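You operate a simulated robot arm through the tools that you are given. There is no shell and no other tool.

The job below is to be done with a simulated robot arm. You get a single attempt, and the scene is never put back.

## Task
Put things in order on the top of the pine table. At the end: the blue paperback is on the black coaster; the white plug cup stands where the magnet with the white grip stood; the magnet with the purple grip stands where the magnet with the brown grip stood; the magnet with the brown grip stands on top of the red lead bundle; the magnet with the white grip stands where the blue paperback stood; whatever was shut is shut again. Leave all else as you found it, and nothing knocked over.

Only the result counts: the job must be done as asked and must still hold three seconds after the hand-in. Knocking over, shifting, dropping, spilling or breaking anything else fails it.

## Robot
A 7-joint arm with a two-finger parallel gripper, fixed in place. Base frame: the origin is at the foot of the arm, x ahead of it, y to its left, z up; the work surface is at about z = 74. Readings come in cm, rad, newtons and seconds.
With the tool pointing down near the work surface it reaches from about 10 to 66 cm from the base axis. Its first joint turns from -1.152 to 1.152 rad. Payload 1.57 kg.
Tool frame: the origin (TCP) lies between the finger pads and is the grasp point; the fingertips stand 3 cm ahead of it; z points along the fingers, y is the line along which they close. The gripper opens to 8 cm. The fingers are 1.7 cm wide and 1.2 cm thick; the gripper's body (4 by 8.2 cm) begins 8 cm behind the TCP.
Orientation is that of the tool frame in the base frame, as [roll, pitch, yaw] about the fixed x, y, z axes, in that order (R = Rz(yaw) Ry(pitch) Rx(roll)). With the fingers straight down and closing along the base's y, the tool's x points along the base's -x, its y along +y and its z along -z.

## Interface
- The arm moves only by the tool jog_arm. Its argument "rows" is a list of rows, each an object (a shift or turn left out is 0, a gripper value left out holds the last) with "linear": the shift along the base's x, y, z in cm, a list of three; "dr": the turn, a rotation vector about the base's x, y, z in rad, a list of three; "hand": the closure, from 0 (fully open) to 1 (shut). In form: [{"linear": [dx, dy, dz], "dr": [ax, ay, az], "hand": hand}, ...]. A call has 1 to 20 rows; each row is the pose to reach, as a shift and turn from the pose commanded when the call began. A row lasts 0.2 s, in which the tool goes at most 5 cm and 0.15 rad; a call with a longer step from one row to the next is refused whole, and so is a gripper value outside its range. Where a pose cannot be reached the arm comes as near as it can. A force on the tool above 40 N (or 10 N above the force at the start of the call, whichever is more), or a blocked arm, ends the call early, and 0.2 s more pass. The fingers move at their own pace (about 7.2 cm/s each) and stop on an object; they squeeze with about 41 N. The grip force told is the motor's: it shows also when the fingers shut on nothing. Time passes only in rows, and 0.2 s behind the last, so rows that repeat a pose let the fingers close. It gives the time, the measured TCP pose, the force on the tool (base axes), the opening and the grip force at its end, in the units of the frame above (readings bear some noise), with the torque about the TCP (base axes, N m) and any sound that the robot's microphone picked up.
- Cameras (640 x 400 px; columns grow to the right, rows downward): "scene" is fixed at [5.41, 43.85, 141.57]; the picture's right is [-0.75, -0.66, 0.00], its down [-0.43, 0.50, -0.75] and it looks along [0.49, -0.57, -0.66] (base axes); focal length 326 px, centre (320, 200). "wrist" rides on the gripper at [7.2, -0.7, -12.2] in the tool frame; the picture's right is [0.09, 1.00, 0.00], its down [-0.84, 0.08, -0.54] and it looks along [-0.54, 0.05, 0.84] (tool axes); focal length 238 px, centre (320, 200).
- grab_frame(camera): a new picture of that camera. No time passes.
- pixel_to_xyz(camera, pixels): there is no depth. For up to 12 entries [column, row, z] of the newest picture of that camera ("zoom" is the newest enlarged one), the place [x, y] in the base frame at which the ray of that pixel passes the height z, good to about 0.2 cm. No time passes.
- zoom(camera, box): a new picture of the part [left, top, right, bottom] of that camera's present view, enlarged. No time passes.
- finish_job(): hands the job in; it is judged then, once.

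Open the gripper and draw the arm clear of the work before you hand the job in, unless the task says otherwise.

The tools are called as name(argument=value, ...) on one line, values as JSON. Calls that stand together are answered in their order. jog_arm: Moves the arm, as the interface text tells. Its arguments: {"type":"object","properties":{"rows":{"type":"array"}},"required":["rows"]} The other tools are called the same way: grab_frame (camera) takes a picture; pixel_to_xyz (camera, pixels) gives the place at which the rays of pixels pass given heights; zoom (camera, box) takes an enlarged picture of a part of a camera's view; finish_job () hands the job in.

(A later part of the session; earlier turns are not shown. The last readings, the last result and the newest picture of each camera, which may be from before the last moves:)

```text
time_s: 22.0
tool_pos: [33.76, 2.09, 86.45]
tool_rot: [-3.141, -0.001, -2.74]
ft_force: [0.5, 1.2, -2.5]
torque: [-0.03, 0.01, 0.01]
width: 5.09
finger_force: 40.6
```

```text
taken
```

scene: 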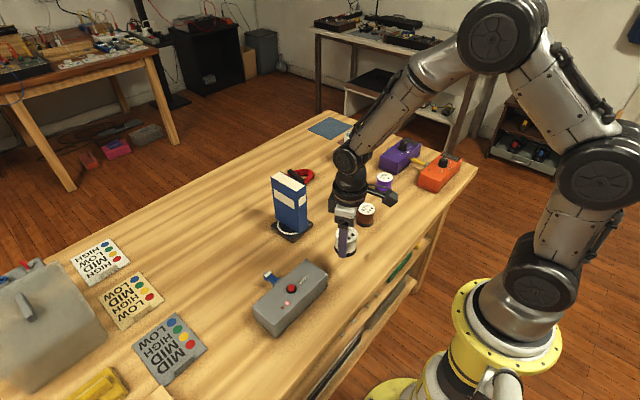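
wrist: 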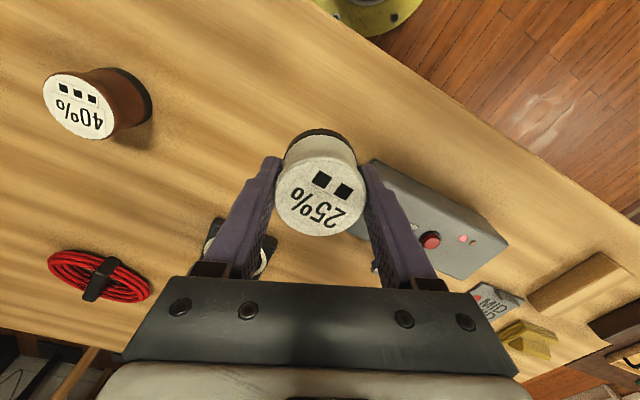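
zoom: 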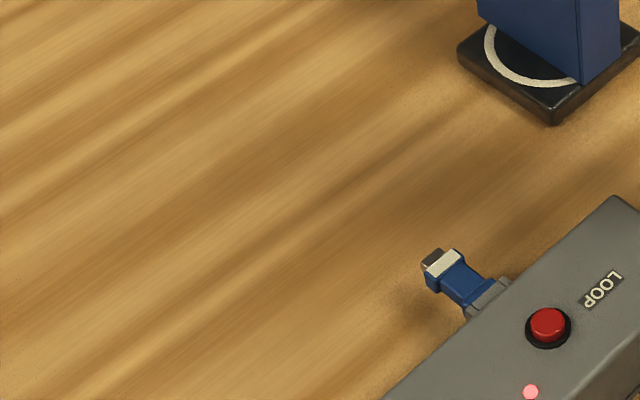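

The first step was slightly over 5 cm, so the call was refused and nothing moved. I resend with smaller steps.

jog_arm(rows=[{"linear": [0, 0, 3]}, {"linear": [2.5, 2.8, 4]}, {"linear": [5.5, 6, 4]}, {"linear": [8.5, 9.3, 4]}, {"linear": [11.4, 12.5, 4]}, {"linear": [14.3, 15.7, 4]}, {"linear": [17, 18.7, 4]}, {"linear": [18.2, 20.05, 4]}, {"linear": [18.2, 20.05, 0]}, {"linear": [18.2, 20.05, -4]}, {"linear": [18.2, 20.05, -7]}, {"linear": [18.2, 20.05, -8]}, {"linear": [18.2, 20.05, -8]}])

zoom(camera="scene", box=[190, 215, 290, 305])

grab_frame(camera="wrist")

```text
time_s: 24.8
tool_pos: [52.14, 22.1, 78.81]
tool_rot: [3.142, 0.001, -2.743]
ft_force: [0.5, 0.4, -2.1]
torque: [0.0, -0.02, -0.01]
width: 5.11
finger_force: 40.8
```

```text
4.44 times, centred on (240, 260) of scene
```

zoom: 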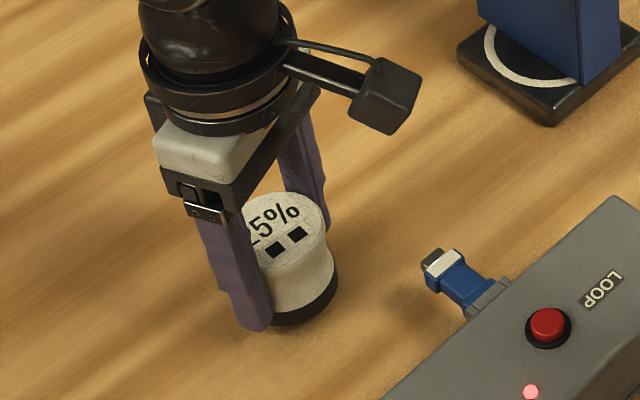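

```text
taken
```

wrist: 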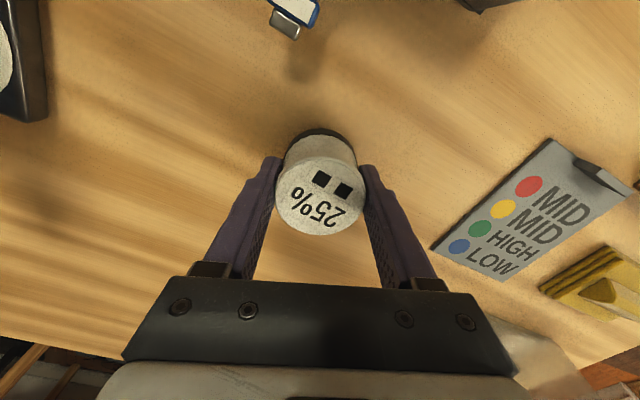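

The magnet is just above the table at the book's old spot. I lower it the last 0.8 cm in small steps and read the force.

jog_arm(rows=[{"linear": [0, 0, -0.4]}, {"linear": [0, 0, -0.65]}, {"linear": [0, 0, -0.8]}, {"linear": [0, 0, -0.8]}])

```text
time_s: 25.8
tool_pos: [52.09, 22.22, 77.92]
tool_rot: [3.141, 0.0, -2.741]
ft_force: [-0.2, 0.8, -2.4]
torque: [-0.01, -0.03, -0.03]
width: 5.11
finger_force: 41.0
```

No contact yet (Fz still the weight, measured z 77.92). I lower a little further.

jog_arm(rows=[{"linear": [0, 0, -0.1]}, {"linear": [0, 0, -0.2]}, {"linear": [0, 0, -0.2]}])

```text
time_s: 26.6
tool_pos: [52.17, 22.22, 77.83]
tool_rot: [-3.141, 0.002, -2.741]
ft_force: [-4.6, -2.6, 13.0]
torque: [-0.36, 0.13, -0.13]
width: 5.07
finger_force: 40.8
```

Contact is now felt (13 N). I ease off 0.1 cm and open the fingers.

jog_arm(rows=[{"linear": [0, 0, 0.1]}, {"linear": [0, 0, 0.1], "hand": 0.3}, {"linear": [0, 0, 0.1], "hand": 0.1}, {"linear": [0, 0, 0.1], "hand": 0}, {"linear": [0, 0, 0.1], "hand": 0}])

zoom(camera="scene", box=[190, 215, 290, 305])

grab_frame(camera="wrist")

```text
time_s: 27.8
tool_pos: [51.93, 22.09, 77.81]
tool_rot: [-3.142, 0.0, -2.741]
ft_force: [-0.7, -0.1, -0.7]
torque: [0.0, 0.02, 0.03]
width: 8.01
finger_force: 0.1
```

```text
4.44 times, centred on (240, 260) of scene
```

zoom: 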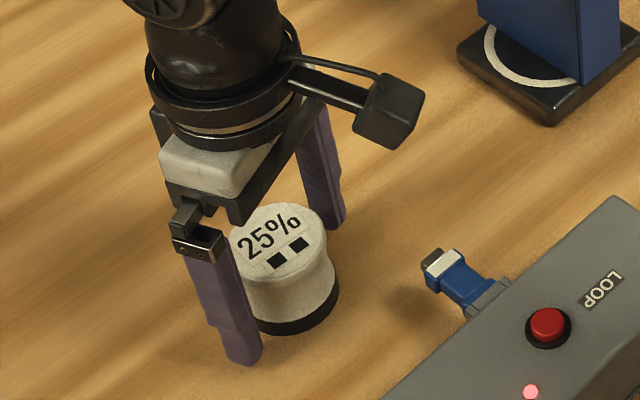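

```text
taken
```

wrist: 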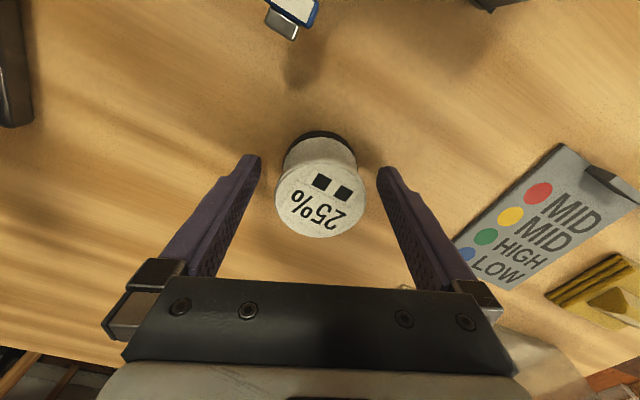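

White magnet stands cleanly at the book's old spot. I lift away to z≈100 and travel toward the cup side, turning the yaw toward the cup's radial direction.

jog_arm(rows=[{"linear": [0, 0, 4]}, {"linear": [0, 0, 9]}, {"linear": [0, 0, 14]}, {"linear": [0, 0, 19]}, {"linear": [-2, 0, 23.5], "dr": [0, 0, -0.1]}, {"linear": [-3, -4, 25], "dr": [0, 0, -0.2]}, {"linear": [-4, -8.5, 26], "dr": [0, 0, -0.3]}, {"linear": [-5, -13, 26], "dr": [0, 0, -0.4]}, {"linear": [-6, -17.5, 26], "dr": [0, 0, -0.5]}, {"linear": [-7, -22, 26], "dr": [0, 0, -0.6]}, {"linear": [-8, -26.5, 26], "dr": [0, 0, -0.7]}, {"linear": [-8, -31, 26], "dr": [0, 0, -0.8]}, {"linear": [-8, -35.5, 26], "dr": [0, 0, -0.94]}, {"linear": [-8, -40, 26], "dr": [0, 0, -0.94]}, {"linear": [-8, -44.5, 26], "dr": [0, 0, -0.94]}, {"linear": [-8, -48, 26], "dr": [0, 0, -0.94]}, {"linear": [-8, -50, 26], "dr": [0, 0, -0.94]}, {"linear": [-8, -50, 26], "dr": [0, 0, -0.94]}])

grab_frame(camera="scene")

grab_frame(camera="wrist")

```text
time_s: 31.6
tool_pos: [44.07, -27.84, 103.58]
tool_rot: [-3.141, -0.001, 2.599]
ft_force: [0.5, 0.5, 0.0]
torque: [-0.01, -0.01, 0.0]
width: 7.98
finger_force: 0.1
```

```text
taken
```

scene: 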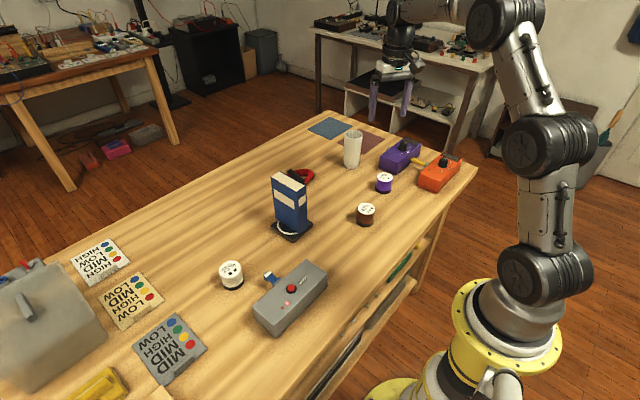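

```text
taken
```

wrist: 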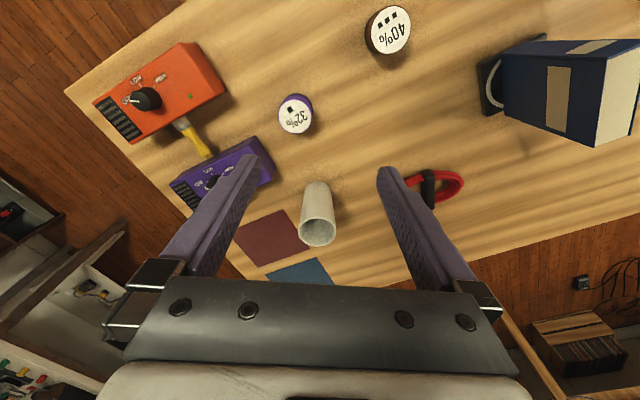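

The cup is visible at wrist (317,212). I zoom in for its rim, contents and base position, and the purple pedal's edges.

zoom(camera="wrist", box=[220, 130, 400, 260])

zoom(camera="scene", box=[325, 120, 421, 200])

```text
3.08 times, centred on (310, 195) of wrist
```

zoom: 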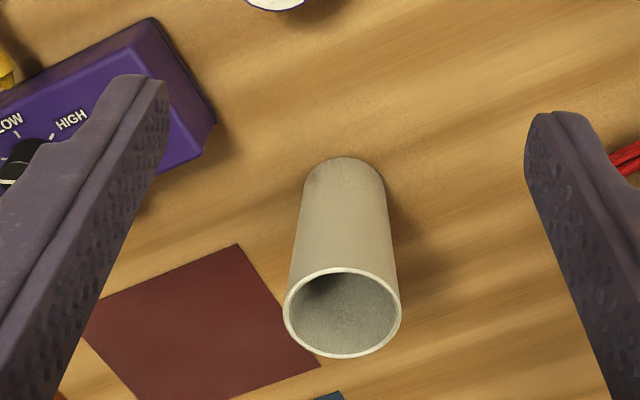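

```text
5.00 times, centred on (373, 160) of scene
```

zoom: 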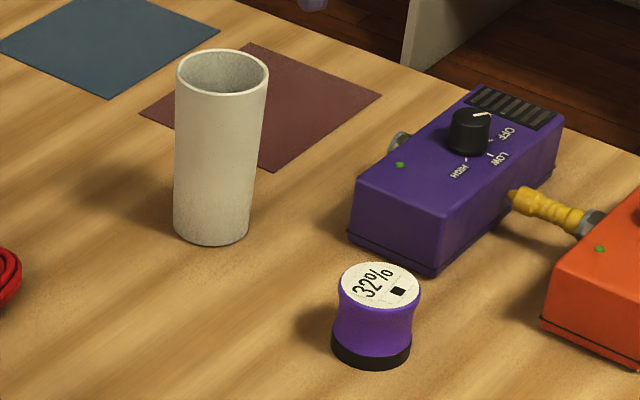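

I convert the cup's rim and base points and the pedal's corner from both views.

pixel_to_xyz(camera="wrist", pixels=[[298.3, 231.4, 86.5], [336.3, 231.4, 86.5], [317.1, 246.3, 86.5], [317.1, 217.1, 86.5], [317.5, 180.7, 74], [304.5, 191.7, 74], [331.1, 190.1, 74], [275, 181, 74], [271, 183, 77], [297, 115, 79], [389, 32, 79], [428, 187, 76.3]])

pixel_to_xyz(camera="zoom", pixels=[[176, 72, 86.5], [269, 72, 86.5], [222, 48, 86.5], [222, 96, 86.5], [212, 246, 74], [174, 228, 74], [250, 230, 74], [348, 238, 74], [431, 277, 74], [400, 140, 77], [372, 369, 74], [380, 287, 79]])

```text
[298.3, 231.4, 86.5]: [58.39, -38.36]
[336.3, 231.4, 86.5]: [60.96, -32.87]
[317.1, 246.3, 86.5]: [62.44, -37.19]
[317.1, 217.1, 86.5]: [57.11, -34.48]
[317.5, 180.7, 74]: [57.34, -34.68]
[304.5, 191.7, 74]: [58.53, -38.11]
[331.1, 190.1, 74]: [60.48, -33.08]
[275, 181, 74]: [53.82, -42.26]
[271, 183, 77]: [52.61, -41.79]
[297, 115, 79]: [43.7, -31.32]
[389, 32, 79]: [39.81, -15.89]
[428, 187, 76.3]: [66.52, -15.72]
```

```text
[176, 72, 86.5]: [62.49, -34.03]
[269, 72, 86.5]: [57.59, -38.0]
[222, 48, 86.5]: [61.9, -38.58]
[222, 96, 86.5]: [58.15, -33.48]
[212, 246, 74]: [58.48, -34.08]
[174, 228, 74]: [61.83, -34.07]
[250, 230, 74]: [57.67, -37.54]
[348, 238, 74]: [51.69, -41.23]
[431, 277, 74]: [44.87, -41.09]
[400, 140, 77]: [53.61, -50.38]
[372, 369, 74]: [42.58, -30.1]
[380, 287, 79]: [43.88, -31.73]
```

Cup centre ≈ (59.9,-36.0), radius ~70 from the base, so I tilt the tool outward by 0.35 rad and test the reach above the cup (tips stay above its rim).

jog_arm(rows=[{"linear": [4, -2, 0], "dr": [-0.06, -0.1, 0]}, {"linear": [8, -4, 0], "dr": [-0.12, -0.2, 0]}, {"linear": [12, -6, -2], "dr": [-0.18, -0.3, 0]}, {"linear": [15.9, -8.2, -4], "dr": [-0.18, -0.3, 0]}, {"linear": [15.9, -8.2, -8], "dr": [-0.18, -0.3, 0]}, {"linear": [15.9, -8.2, -9.5], "dr": [-0.18, -0.3, 0]}, {"linear": [15.9, -8.2, -9.5], "dr": [-0.18, -0.3, 0]}])

grab_frame(camera="scene")

grab_frame(camera="wrist")

```text
time_s: 33.2
tool_pos: [59.92, -36.25, 94.16]
tool_rot: [3.14, 0.351, 2.6]
ft_force: [0.5, 0.3, -0.7]
torque: [-0.01, -0.01, 0.02]
width: 8.02
finger_force: 0.0
```

```text
taken
```

scene: 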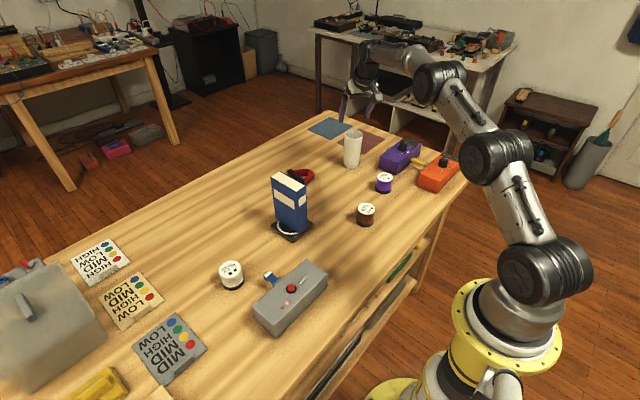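

```text
taken
```

wrist: 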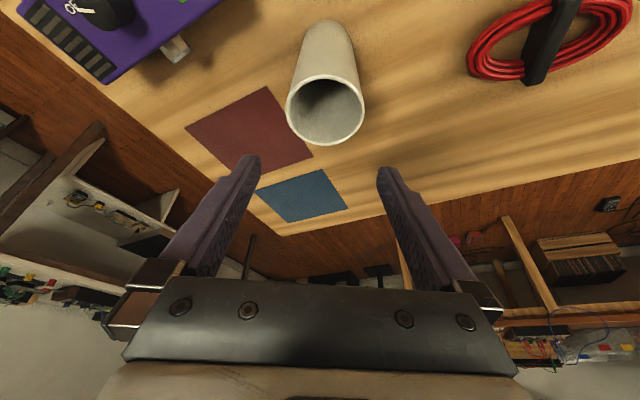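

The tilted pose is reached exactly (59.9,-36.25,94.2). I re-measure the cup rim and use this good view of the bundle.

pixel_to_xyz(camera="wrist", pixels=[[287, 108, 86.5], [364, 105, 86.5], [325, 145, 86.5], [327, 76, 86.5], [325, 20, 74], [325, 108, 86.5]])

zoom(camera="wrist", box=[440, 0, 640, 100])

zoom(camera="wrist", box=[260, 0, 400, 170])

```text
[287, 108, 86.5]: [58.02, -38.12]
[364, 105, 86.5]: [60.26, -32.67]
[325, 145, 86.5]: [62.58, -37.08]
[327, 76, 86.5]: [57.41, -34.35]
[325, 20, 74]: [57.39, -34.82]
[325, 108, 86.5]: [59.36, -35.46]
```

```text
3.20 times, centred on (540, 50) of wrist
```

zoom: 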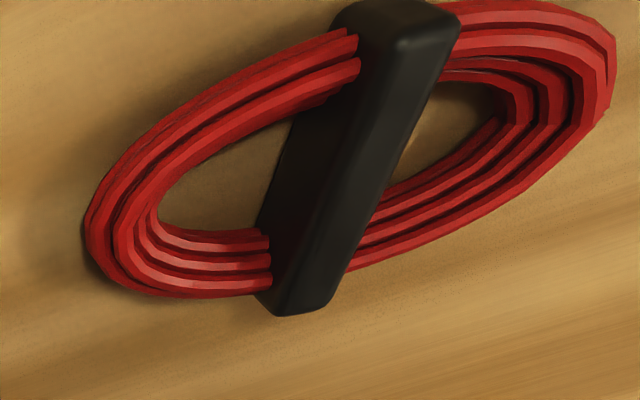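

```text
2.35 times, centred on (330, 85) of wrist
```

zoom: 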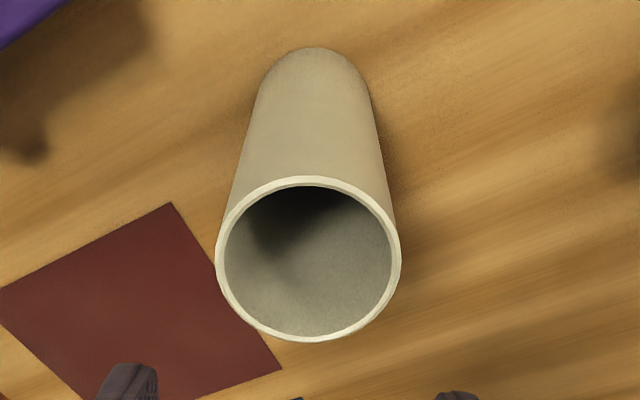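

The cup is well centred between the fingers. I descend vertically to TCP z≈81.5 with the tilt held.

jog_arm(rows=[{"linear": [0, 0, -3]}, {"linear": [0, 0, -6]}, {"linear": [0, 0, -9]}, {"linear": [0, 0, -11]}, {"linear": [0, 0, -12.5]}, {"linear": [0, 0, -12.5]}])

zoom(camera="scene", box=[310, 90, 420, 190])

grab_frame(camera="wrist")

```text
time_s: 34.6
tool_pos: [59.91, -36.2, 81.7]
tool_rot: [3.139, 0.351, 2.6]
ft_force: [-1.3, 0.9, 0.6]
torque: [0.0, 0.01, 0.0]
width: 7.99
finger_force: 0.0
```

```text
4.00 times, centred on (365, 140) of scene
```

zoom: 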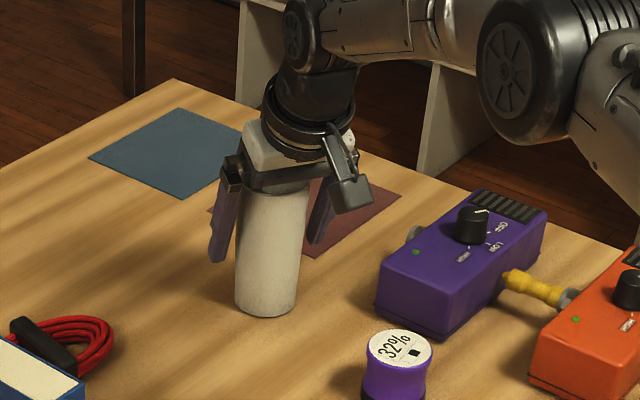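

```text
taken
```

wrist: 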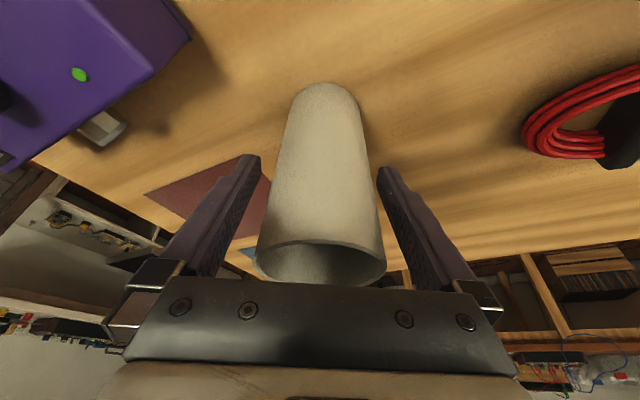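

The fingers flank the cup with no contact. I close slowly and hold.

jog_arm(rows=[{"hand": 0.2}, {"hand": 1}, {"hand": 1}, {"hand": 1}, {"hand": 1}])

zoom(camera="scene", box=[310, 90, 420, 190])

```text
time_s: 35.8
tool_pos: [60.04, -36.09, 81.7]
tool_rot: [3.141, 0.348, 2.601]
ft_force: [-0.6, -1.0, 0.8]
torque: [-0.04, 0.03, 0.01]
width: 5.85
finger_force: 41.1
```

```text
4.00 times, centred on (365, 140) of scene
```

zoom: 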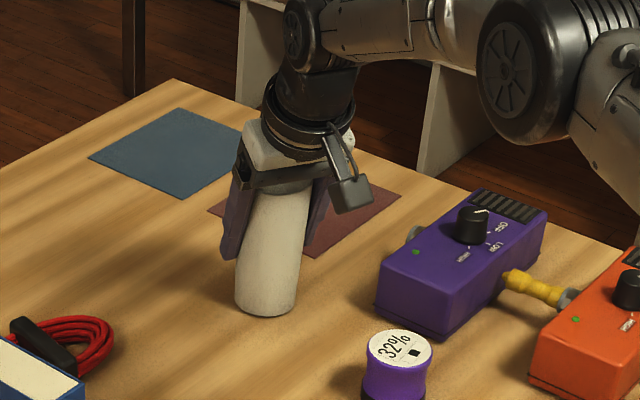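

The cup is gripped at 5.85 cm, still upright. I lift it gently.

jog_arm(rows=[{"linear": [0, 0, 0.5]}, {"linear": [0, 0, 2]}, {"linear": [0, 0, 5]}, {"linear": [0, 0, 9]}, {"linear": [0, 0, 13]}, {"linear": [0, 0, 13]}])

grab_frame(camera="scene")

grab_frame(camera="wrist")

```text
time_s: 37.2
tool_pos: [59.98, -35.97, 94.86]
tool_rot: [-3.141, 0.348, 2.601]
ft_force: [0.3, -0.3, -0.3]
torque: [-0.02, -0.03, -0.01]
width: 5.84
finger_force: 41.0
```

```text
taken
```

scene: 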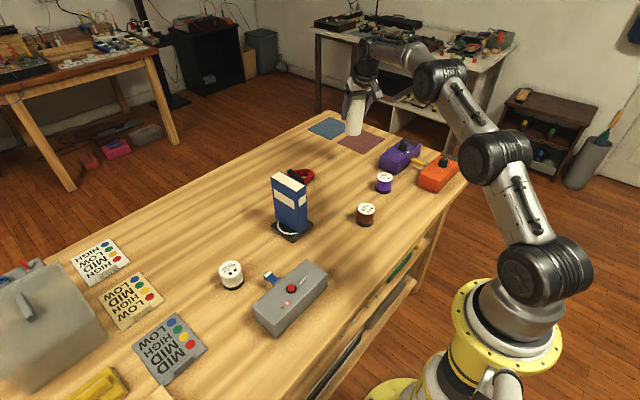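

```text
taken
```

wrist: 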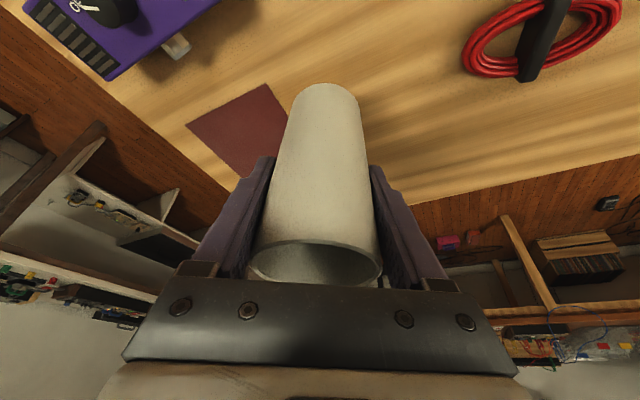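

The cup is lifted securely. I carry it inward and around (away from the book) to above the white magnet's old spot (33.8,2.15), turning yaw to ψ≈0.3.

jog_arm(rows=[{"linear": [-4, 1.5, 0], "dr": [0, 0, 0.07]}, {"linear": [-8, 3, 0], "dr": [0, 0, 0.14]}, {"linear": [-12, 4.5, 0], "dr": [0, 0, 0.21]}, {"linear": [-16, 6, 0], "dr": [0, 0, 0.28]}, {"linear": [-20, 8, 0], "dr": [0, 0, 0.35]}, {"linear": [-21, 12.5, 0], "dr": [0, 0, 0.42]}, {"linear": [-22, 17, 0], "dr": [0, 0, 0.5]}, {"linear": [-23, 21.5, 0], "dr": [0, 0, 0.58]}, {"linear": [-24, 26, 0], "dr": [0, 0, 0.66]}, {"linear": [-25, 30.5, 0], "dr": [0, 0, 0.75]}, {"linear": [-26, 35, 0], "dr": [0, 0, 0.84]}, {"linear": [-26.1, 38.15, 0], "dr": [0, 0, 0.84]}, {"linear": [-26.1, 38.15, 0], "dr": [0, 0, 0.84]}])

grab_frame(camera="scene")

grab_frame(camera="wrist")

```text
time_s: 40.0
tool_pos: [34.09, 2.52, 94.94]
tool_rot: [3.14, 0.349, -2.842]
ft_force: [-0.4, -0.1, -0.6]
torque: [-0.02, 0.02, 0.0]
width: 5.8
finger_force: 41.2
```

```text
taken
```

scene: 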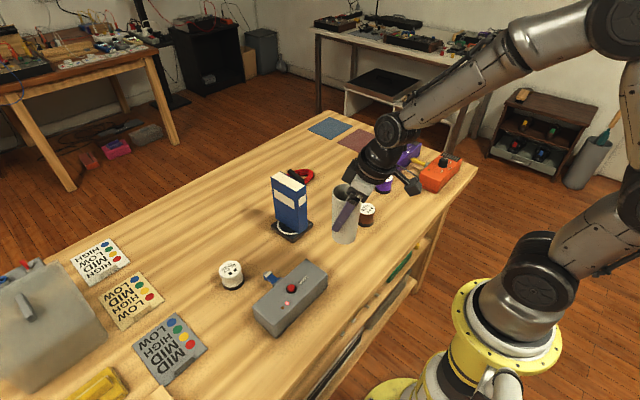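

```text
taken
```

wrist: 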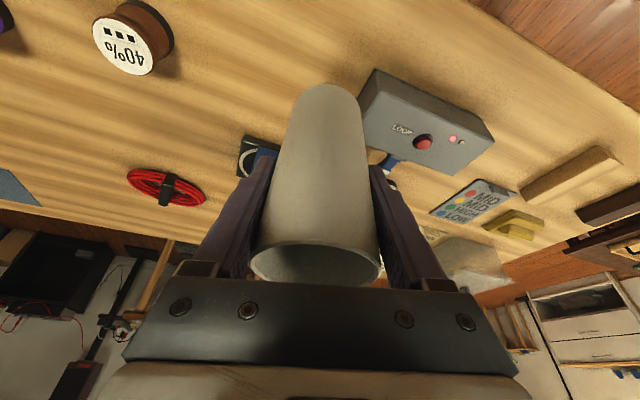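

The cup hangs over the target without contact. I lower it to about 1.2 cm above the table and check where its base is in the scene view.

jog_arm(rows=[{"linear": [0, 0, -4]}, {"linear": [0, 0, -8]}, {"linear": [0, 0, -10.5]}, {"linear": [0, 0, -11.8]}, {"linear": [0, 0, -11.8]}, {"linear": [0, 0, -11.8]}])

zoom(camera="scene", box=[280, 190, 400, 300])

grab_frame(camera="wrist")

```text
time_s: 41.4
tool_pos: [33.86, 2.12, 82.95]
tool_rot: [3.141, 0.351, -2.841]
ft_force: [-0.2, -0.4, -0.1]
torque: [-0.02, -0.01, -0.03]
width: 5.82
finger_force: 41.3
```

```text
3.64 times, centred on (340, 245) of scene
```

zoom: 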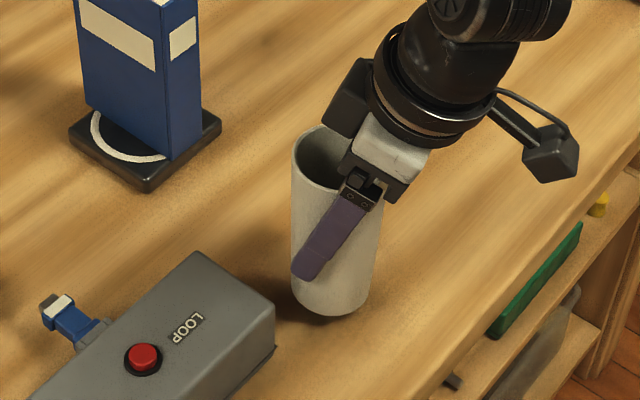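

```text
taken
```

wrist: 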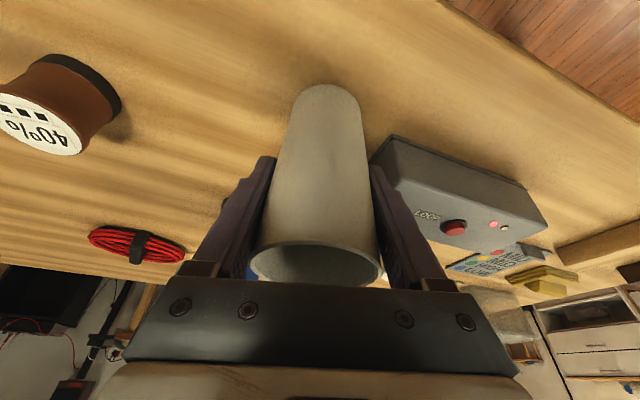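

I verify the base front point of the cup at z≈75.2 against the target.

pixel_to_xyz(camera="scene", pixels=[[342.8, 276.9, 75.2], [342.8, 276.9, 75], [332.3, 271, 75.2], [353.6, 271, 75.2]])

```text
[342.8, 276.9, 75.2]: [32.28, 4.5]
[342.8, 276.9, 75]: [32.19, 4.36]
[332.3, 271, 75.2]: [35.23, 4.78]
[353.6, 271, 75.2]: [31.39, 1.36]
```

The cup's base is within ~0.2 cm of target. I shift by (-0.1,-0.15) and lower in small steps until contact.

jog_arm(rows=[{"linear": [-0.1, -0.15, -0.5]}, {"linear": [-0.1, -0.15, -0.9]}, {"linear": [-0.1, -0.15, -1.1]}, {"linear": [-0.1, -0.15, -1.1]}])

```text
time_s: 42.4
tool_pos: [33.78, 2.05, 81.95]
tool_rot: [3.141, 0.348, -2.841]
ft_force: [0.2, 0.0, -0.2]
torque: [0.0, -0.01, 0.0]
width: 5.81
finger_force: 40.9
```

No contact yet (measured z 81.95, commanded 81.67). I lower further in 0.1 cm steps.

jog_arm(rows=[{"linear": [0, 0, -0.1]}, {"linear": [0, 0, -0.2]}, {"linear": [0, 0, -0.2]}])

```text
time_s: 43.2
tool_pos: [33.81, 2.0, 81.6]
tool_rot: [-3.14, 0.352, -2.842]
ft_force: [-0.5, -0.1, -0.2]
torque: [0.01, 0.01, 0.0]
width: 5.82
finger_force: 40.8
```

Still no force. I continue down another 0.2 cm.

jog_arm(rows=[{"linear": [0, 0, -0.1]}, {"linear": [0, 0, -0.2]}, {"linear": [0, 0, -0.2]}])

zoom(camera="scene", box=[300, 210, 390, 290])

```text
time_s: 44.0
tool_pos: [33.75, 1.99, 81.62]
tool_rot: [-3.141, 0.354, -2.84]
ft_force: [-6.5, 3.4, 23.0]
torque: [-0.15, 0.38, -0.11]
width: 5.82
finger_force: 40.5
```

```text
5.00 times, centred on (345, 250) of scene
```

zoom: 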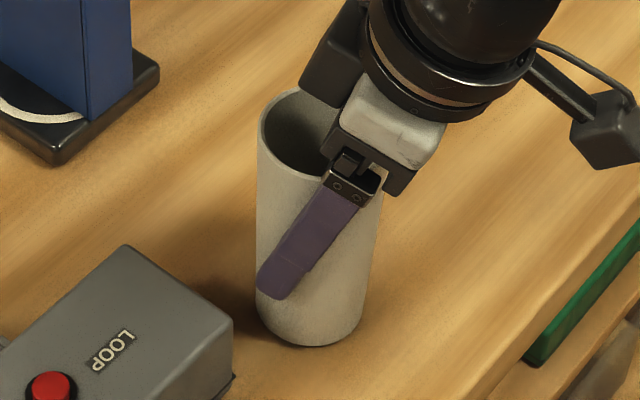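

Contact is made (23 N). I ease up 0.15 cm and open the fingers.

jog_arm(rows=[{"linear": [0, 0, 0.1]}, {"linear": [0, 0, 0.15]}, {"linear": [0, 0, 0.15], "hand": 0.2}, {"linear": [0, 0, 0.15], "hand": 0}, {"linear": [0, 0, 0.15], "hand": 0}, {"linear": [0, 0, 0.15], "hand": 0}])

zoom(camera="scene", box=[300, 210, 390, 290])

grab_frame(camera="wrist")

```text
time_s: 45.4
tool_pos: [33.79, 1.9, 81.63]
tool_rot: [3.14, 0.349, -2.841]
ft_force: [-0.9, -0.1, -0.2]
torque: [0.0, 0.0, 0.05]
width: 8.01
finger_force: 0.1
```

```text
5.00 times, centred on (345, 250) of scene
```

zoom: 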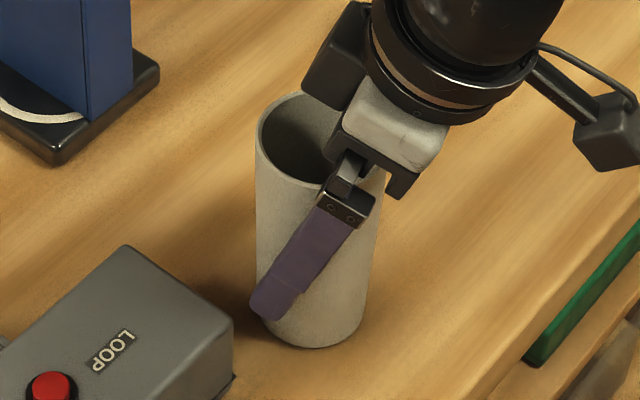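

```text
taken
```

wrist: 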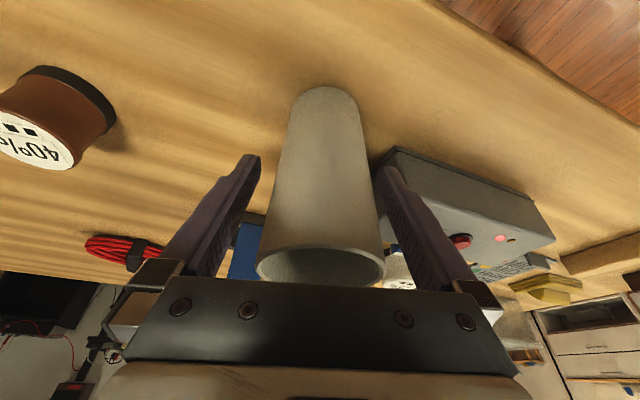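

The cup stands upright at its new spot with fingers open. I lift straight up, then move over to the brown magnet with yaw turned to ψ≈-0.235 and the tilt held (needed for the far bundle).

jog_arm(rows=[{"linear": [0, 0, 3]}, {"linear": [0, 0, 7]}, {"linear": [0, 0, 11]}, {"linear": [0, 0, 15]}, {"linear": [0, 0, 18]}, {"linear": [1.5, -4, 18], "dr": [0, 0, -0.1]}, {"linear": [3, -8, 18], "dr": [0, 0, -0.2]}, {"linear": [4.5, -12, 18], "dr": [0, 0, -0.3]}, {"linear": [5.5, -16, 18], "dr": [0, 0, -0.42]}, {"linear": [5.7, -17.82, 18], "dr": [0, 0, -0.535]}, {"linear": [5.7, -17.82, 14], "dr": [0, 0, -0.535]}, {"linear": [5.7, -17.82, 10], "dr": [0, 0, -0.535]}, {"linear": [5.7, -17.82, 10], "dr": [0, 0, -0.535]}])

grab_frame(camera="scene")

grab_frame(camera="wrist")

```text
time_s: 48.2
tool_pos: [39.31, -15.89, 91.48]
tool_rot: [3.141, 0.351, 2.907]
ft_force: [-0.1, 0.1, 0.2]
torque: [0.0, 0.02, -0.03]
width: 7.98
finger_force: 0.1
```

```text
taken
```

scene: 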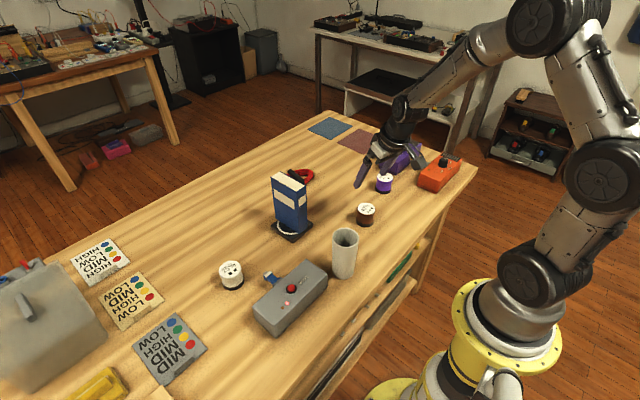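

```text
taken
```

wrist: 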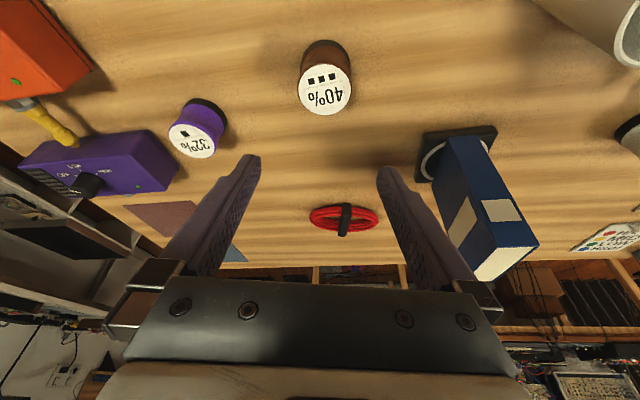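

All placed items stand. I zoom to measure the brown magnet's centre and base, and re-check bundle tie position from this view.

zoom(camera="wrist", box=[280, 190, 400, 250])

pixel_to_xyz(camera="wrist", pixels=[[343, 205, 76.3], [343, 235, 76.3], [309, 218, 75], [379, 218, 75]])

zoom(camera="wrist", box=[250, 20, 410, 130])

```text
5.33 times, centred on (340, 220) of wrist
```

zoom: 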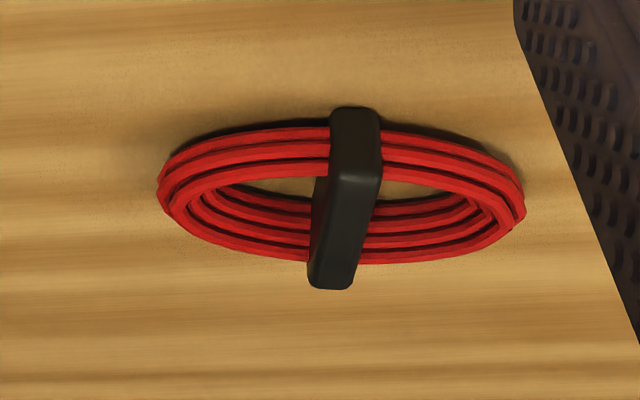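

```text
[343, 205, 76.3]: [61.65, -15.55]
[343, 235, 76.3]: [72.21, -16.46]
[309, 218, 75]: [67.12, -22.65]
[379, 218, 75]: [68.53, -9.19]
```

```text
3.64 times, centred on (330, 75) of wrist
```

zoom: 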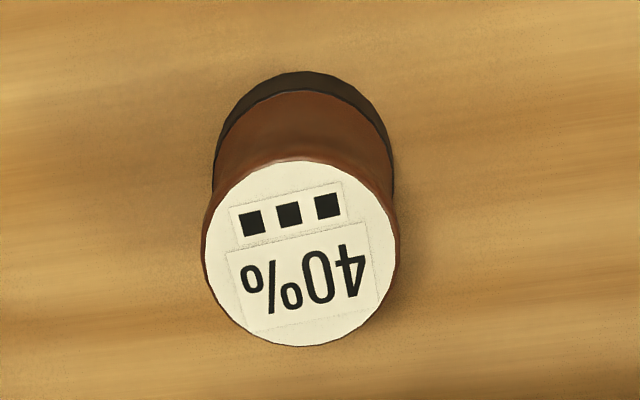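

I compute the tie's height by matching its near-end bottom (z=74) with its top edge, and the brown magnet's centre.

pixel_to_xyz(camera="wrist", pixels=[[346.6, 202.75, 74], [347.9, 214.5, 76], [347.9, 214.5, 76.5], [347.9, 214.5, 77], [347.9, 214.5, 77.5], [341.9, 236.5, 76], [341.9, 236.5, 76.5], [341.9, 236.5, 77]])

pixel_to_xyz(camera="zoom", pixels=[[300, 253, 79], [206, 250, 79], [399, 250, 79], [300, 346, 79], [300, 160, 79], [303, 70, 74], [213, 165, 74], [393, 165, 74]])

```text
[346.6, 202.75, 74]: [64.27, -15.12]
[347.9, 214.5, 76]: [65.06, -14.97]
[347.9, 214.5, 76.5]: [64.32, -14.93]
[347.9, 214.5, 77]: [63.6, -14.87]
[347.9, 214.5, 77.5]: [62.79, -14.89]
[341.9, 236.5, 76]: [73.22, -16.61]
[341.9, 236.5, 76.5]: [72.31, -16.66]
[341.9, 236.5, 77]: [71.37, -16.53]
```

```text
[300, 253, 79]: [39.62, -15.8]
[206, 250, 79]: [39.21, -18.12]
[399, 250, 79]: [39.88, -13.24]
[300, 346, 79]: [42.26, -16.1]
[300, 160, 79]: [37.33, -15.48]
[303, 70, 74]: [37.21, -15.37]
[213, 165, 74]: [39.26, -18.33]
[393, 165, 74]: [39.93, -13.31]
```

Brown magnet centre (39.7,-15.85); tie top ≈76.5, centre ≈(68.2,-16.1). I descend with the tilt to TCP z≈77.9 around the brown magnet.

jog_arm(rows=[{"linear": [0, 0, -4]}, {"linear": [0, 0, -8]}, {"linear": [0, 0, -11]}, {"linear": [0, 0, -12.8]}, {"linear": [0, 0, -13.5]}, {"linear": [0, 0, -13.5]}])

zoom(camera="scene", box=[320, 160, 430, 240])

grab_frame(camera="wrist")

```text
time_s: 49.6
tool_pos: [39.42, -15.8, 78.11]
tool_rot: [3.14, 0.351, 2.907]
ft_force: [-1.0, -0.1, -0.3]
torque: [0.04, 0.02, -0.01]
width: 8.0
finger_force: 0.1
```

```text
5.00 times, centred on (375, 200) of scene
```

zoom: 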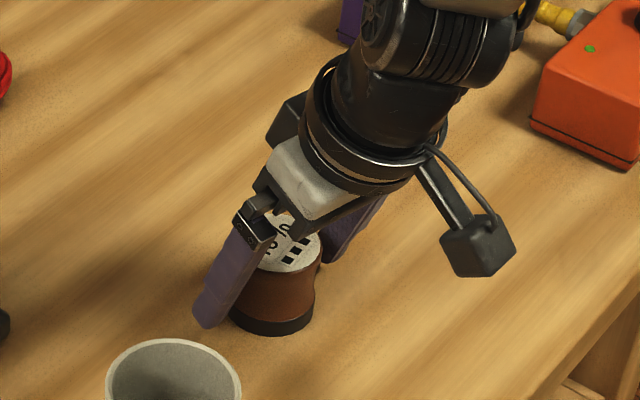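

```text
taken
```

wrist: 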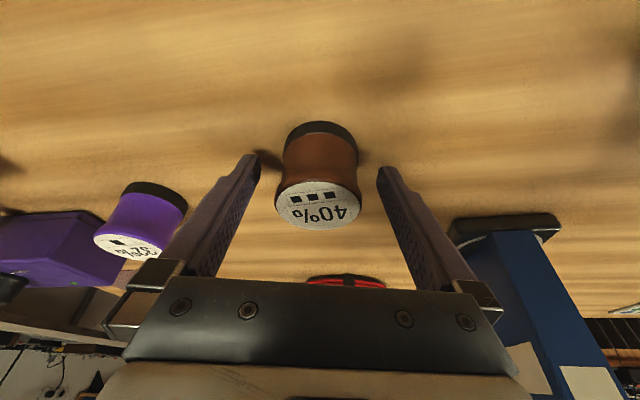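

The fingers flank the brown magnet cleanly. I close and hold.

jog_arm(rows=[{"hand": 0.25}, {"hand": 1}, {"hand": 1}, {"hand": 1}, {"hand": 1}])

zoom(camera="scene", box=[320, 160, 430, 240])

```text
time_s: 50.8
tool_pos: [39.42, -15.81, 78.11]
tool_rot: [-3.141, 0.35, 2.906]
ft_force: [0.8, -1.8, -0.5]
torque: [0.03, -0.03, 0.01]
width: 5.04
finger_force: 41.1
```

```text
5.00 times, centred on (375, 200) of scene
```

zoom: 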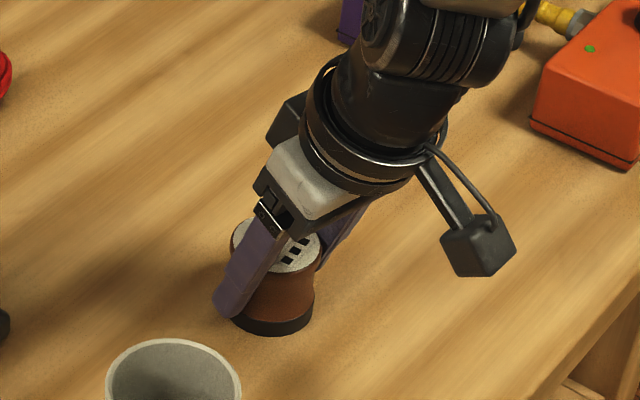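

Gripped at 5.04 cm. I lift and look to verify it stays upright in the grip.

jog_arm(rows=[{"linear": [0, 0, 0.5]}, {"linear": [0, 0, 2]}, {"linear": [0, 0, 5]}, {"linear": [0, 0, 9]}, {"linear": [0, 0, 12]}, {"linear": [0, 0, 12]}])

grab_frame(camera="wrist")

zoom(camera="scene", box=[320, 120, 430, 220])

```text
time_s: 52.2
tool_pos: [39.49, -15.7, 90.06]
tool_rot: [-3.141, 0.347, 2.907]
ft_force: [-0.2, 0.1, -2.4]
torque: [-0.03, 0.01, 0.01]
width: 5.02
finger_force: 41.0
```

```text
taken
```

wrist: 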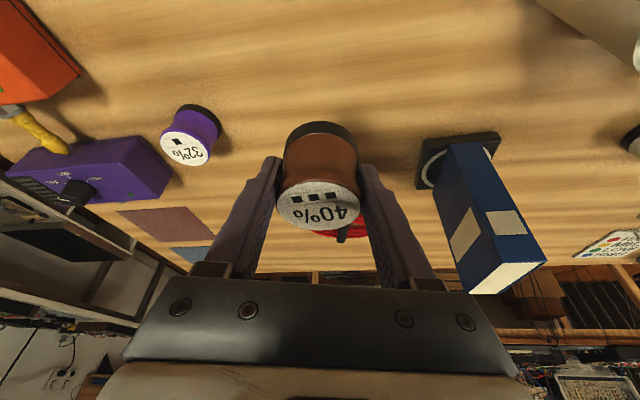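

```text
4.00 times, centred on (375, 170) of scene
```

zoom: 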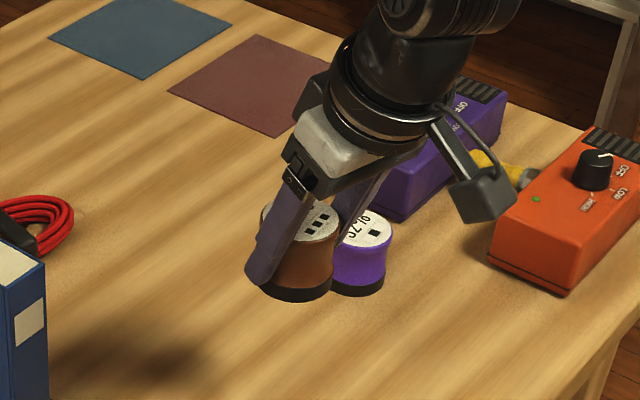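

The magnet is upright in the grip. I move outward to about x=53 at z≈92 for a closer look at the bundle before placing.

jog_arm(rows=[{"linear": [3, 0, 2]}, {"linear": [7, -2, 3]}, {"linear": [11, -4, 3]}, {"linear": [14, -6, 3]}, {"linear": [14, -7, 3]}, {"linear": [14, -7, 3]}])

grab_frame(camera="wrist")

grab_frame(camera="scene")

```text
time_s: 53.6
tool_pos: [53.58, -22.9, 93.07]
tool_rot: [-3.141, 0.349, 2.905]
ft_force: [0.3, 0.0, -2.1]
torque: [0.01, 0.0, 0.0]
width: 5.02
finger_force: 40.9
```

```text
taken
```

wrist: 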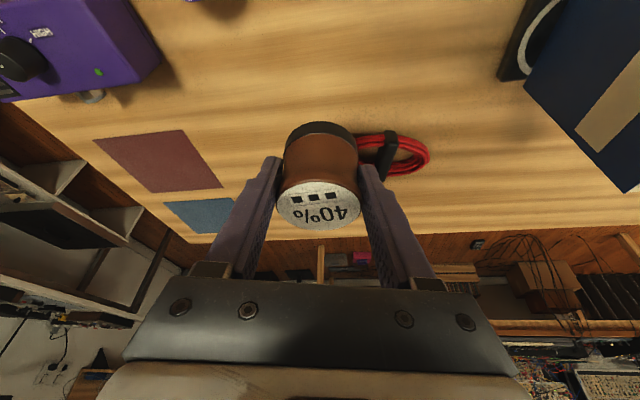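

```text
taken
```

scene: 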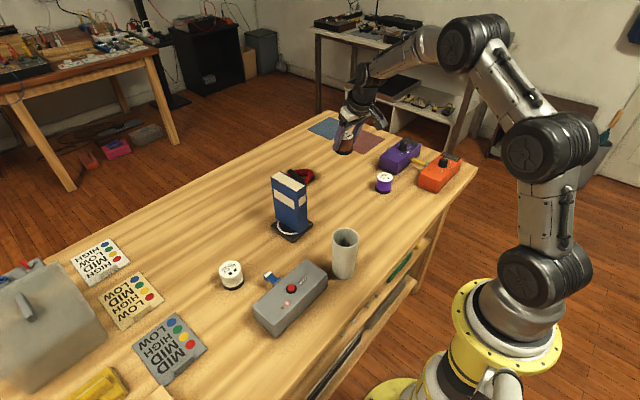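

The scene view of the bundle is now partly hidden by the book, so I rely on the wrist view: the tie shows at wrist (388,155). I zoom and measure.

zoom(camera="wrist", box=[340, 115, 440, 195])

zoom(camera="scene", box=[255, 155, 335, 205])

```text
5.00 times, centred on (390, 155) of wrist
```

zoom: 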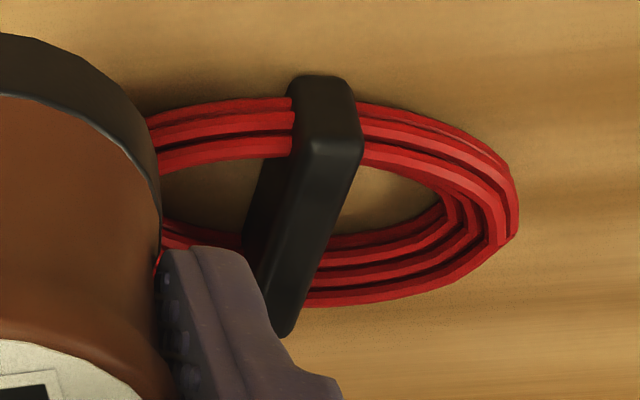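

```text
8.00 times, centred on (295, 180) of scene
```

zoom: 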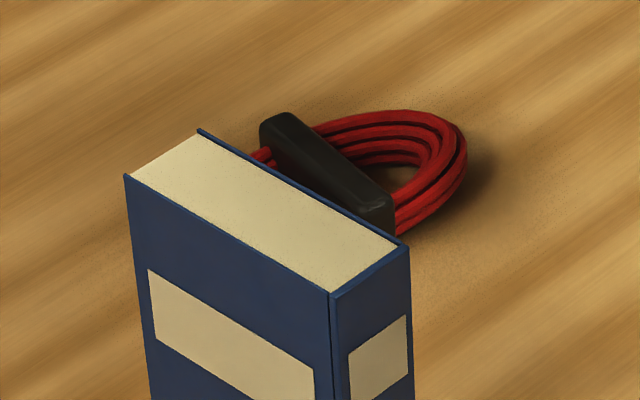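

I compute tie points from both views for height candidates.

pixel_to_xyz(camera="wrist", pixels=[[389.6, 130.4, 74], [392.6, 144.5, 76], [392.6, 144.5, 76.5], [392.6, 144.5, 77], [398.4, 144.6, 76.5], [386.6, 144.6, 76.5], [385, 182, 76.5], [377.6, 181, 76.5], [429, 162, 75]])

pixel_to_xyz(camera="zoom", pixels=[[262, 126, 76.5], [294, 112, 76.5], [361, 210, 76.5], [393, 195, 76.5], [375, 205, 76.5], [278, 118, 76.5], [327, 160, 76.5], [466, 150, 75]])

```text
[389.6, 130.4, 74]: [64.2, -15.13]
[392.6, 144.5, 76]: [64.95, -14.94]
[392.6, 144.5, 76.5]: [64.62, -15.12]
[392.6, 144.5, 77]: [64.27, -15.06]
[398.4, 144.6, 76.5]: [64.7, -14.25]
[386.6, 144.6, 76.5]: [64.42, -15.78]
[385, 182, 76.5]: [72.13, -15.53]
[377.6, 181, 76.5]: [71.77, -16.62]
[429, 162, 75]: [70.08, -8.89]
```

```text
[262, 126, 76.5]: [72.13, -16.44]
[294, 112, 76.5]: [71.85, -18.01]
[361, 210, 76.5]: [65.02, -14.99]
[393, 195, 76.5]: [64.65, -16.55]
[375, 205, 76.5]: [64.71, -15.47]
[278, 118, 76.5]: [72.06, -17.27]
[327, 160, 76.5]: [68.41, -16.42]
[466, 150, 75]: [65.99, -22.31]
```

Both views agree at z≈77: tie top is ~77.0, spanning (64.3,-15.1) to (71.4,-16.6), centre (67.9,-15.9). I move above it and lower to ~2 cm above contact.

jog_arm(rows=[{"linear": [4, 2, 0]}, {"linear": [8, 4, 0]}, {"linear": [11.5, 5.7, 0]}, {"linear": [14.18, 7, 0]}, {"linear": [14.18, 7, -4]}, {"linear": [14.18, 7, -8]}, {"linear": [14.18, 7, -9.5]}, {"linear": [14.18, 7, -9.5]}, {"linear": [14.18, 7, -9.5]}])

grab_frame(camera="wrist")

zoom(camera="scene", box=[255, 125, 355, 205])

```text
time_s: 55.6
tool_pos: [67.54, -15.74, 83.65]
tool_rot: [-3.141, 0.35, 2.907]
ft_force: [0.0, -1.0, -2.2]
torque: [0.0, 0.02, -0.01]
width: 5.0
finger_force: 40.7
```

```text
taken
```

wrist: 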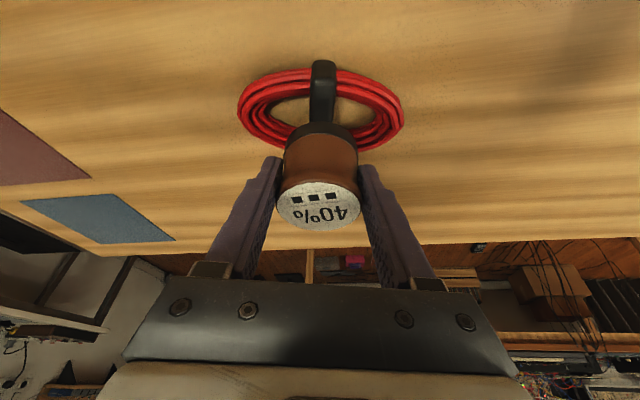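

```text
5.00 times, centred on (305, 165) of scene
```

zoom: 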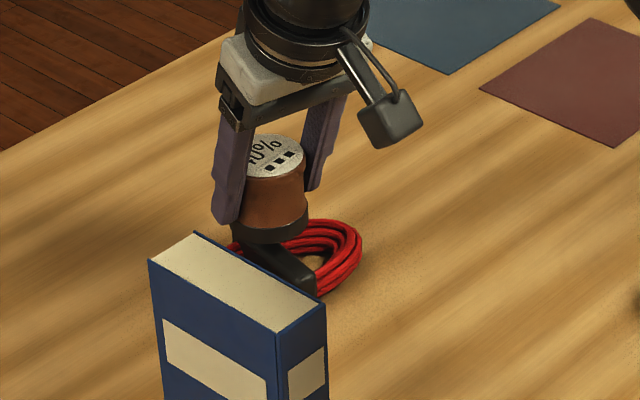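

The magnet hangs above the tie, which runs straight under it (wrist tie at (323,65–120), magnet base at (320,130)). I zoom to check lateral alignment.

zoom(camera="wrist", box=[230, 40, 410, 160])

pixel_to_xyz(camera="zoom", pixels=[[280, 80, 77], [362, 80, 77], [320, 80, 77]])

```text
3.33 times, centred on (320, 100) of wrist
```

zoom: 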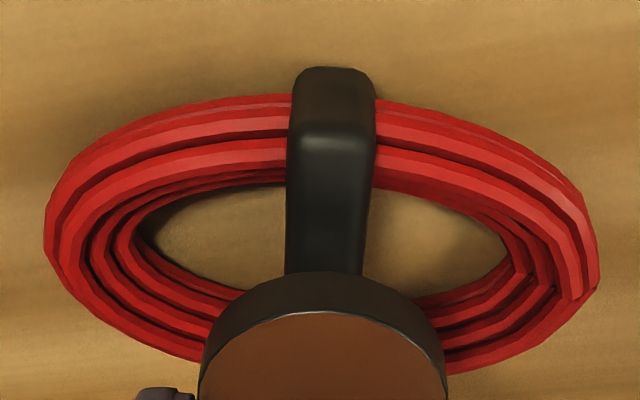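

```text
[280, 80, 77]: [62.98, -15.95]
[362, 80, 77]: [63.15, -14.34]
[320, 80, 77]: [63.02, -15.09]
```

I compute the tie's top centreline and the magnet's base edge positions to confirm alignment.

pixel_to_xyz(camera="zoom", pixels=[[333, 130, 77], [324, 268, 77], [290, 132, 77], [375, 132, 77], [285, 268, 77], [363, 268, 77], [322, 272, 79.6], [200, 372, 79.6], [447, 372, 79.6], [340, 68, 74]])

```text
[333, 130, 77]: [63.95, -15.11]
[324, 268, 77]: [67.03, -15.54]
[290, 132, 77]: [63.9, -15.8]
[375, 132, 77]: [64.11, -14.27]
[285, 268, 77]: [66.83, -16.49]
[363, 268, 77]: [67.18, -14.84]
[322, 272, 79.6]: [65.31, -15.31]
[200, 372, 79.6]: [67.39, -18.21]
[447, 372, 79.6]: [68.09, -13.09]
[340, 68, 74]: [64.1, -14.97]
```

The magnet centre (67.8,-15.8) lies on the tie's centreline. I lower to just above the expected contact.

jog_arm(rows=[{"linear": [0, 0, -0.8]}, {"linear": [0, 0, -1.5]}, {"linear": [0, 0, -2]}, {"linear": [0, 0, -2.1]}, {"linear": [0, 0, -2.1]}])

```text
time_s: 56.8
tool_pos: [67.6, -15.85, 81.54]
tool_rot: [3.14, 0.349, 2.905]
ft_force: [-0.1, 0.6, -2.8]
torque: [0.03, 0.02, -0.03]
width: 5.01
finger_force: 40.6
```

No contact yet at measured z≈81.5. I continue in 0.1 cm steps.

jog_arm(rows=[{"linear": [0, 0, -0.1]}, {"linear": [0, 0, -0.2]}, {"linear": [0, 0, -0.2]}])

```text
time_s: 57.6
tool_pos: [67.64, -15.95, 81.43]
tool_rot: [-3.141, 0.348, 2.906]
ft_force: [0.1, 0.2, -2.4]
torque: [-0.01, 0.01, -0.03]
width: 5.03
finger_force: 40.9
```

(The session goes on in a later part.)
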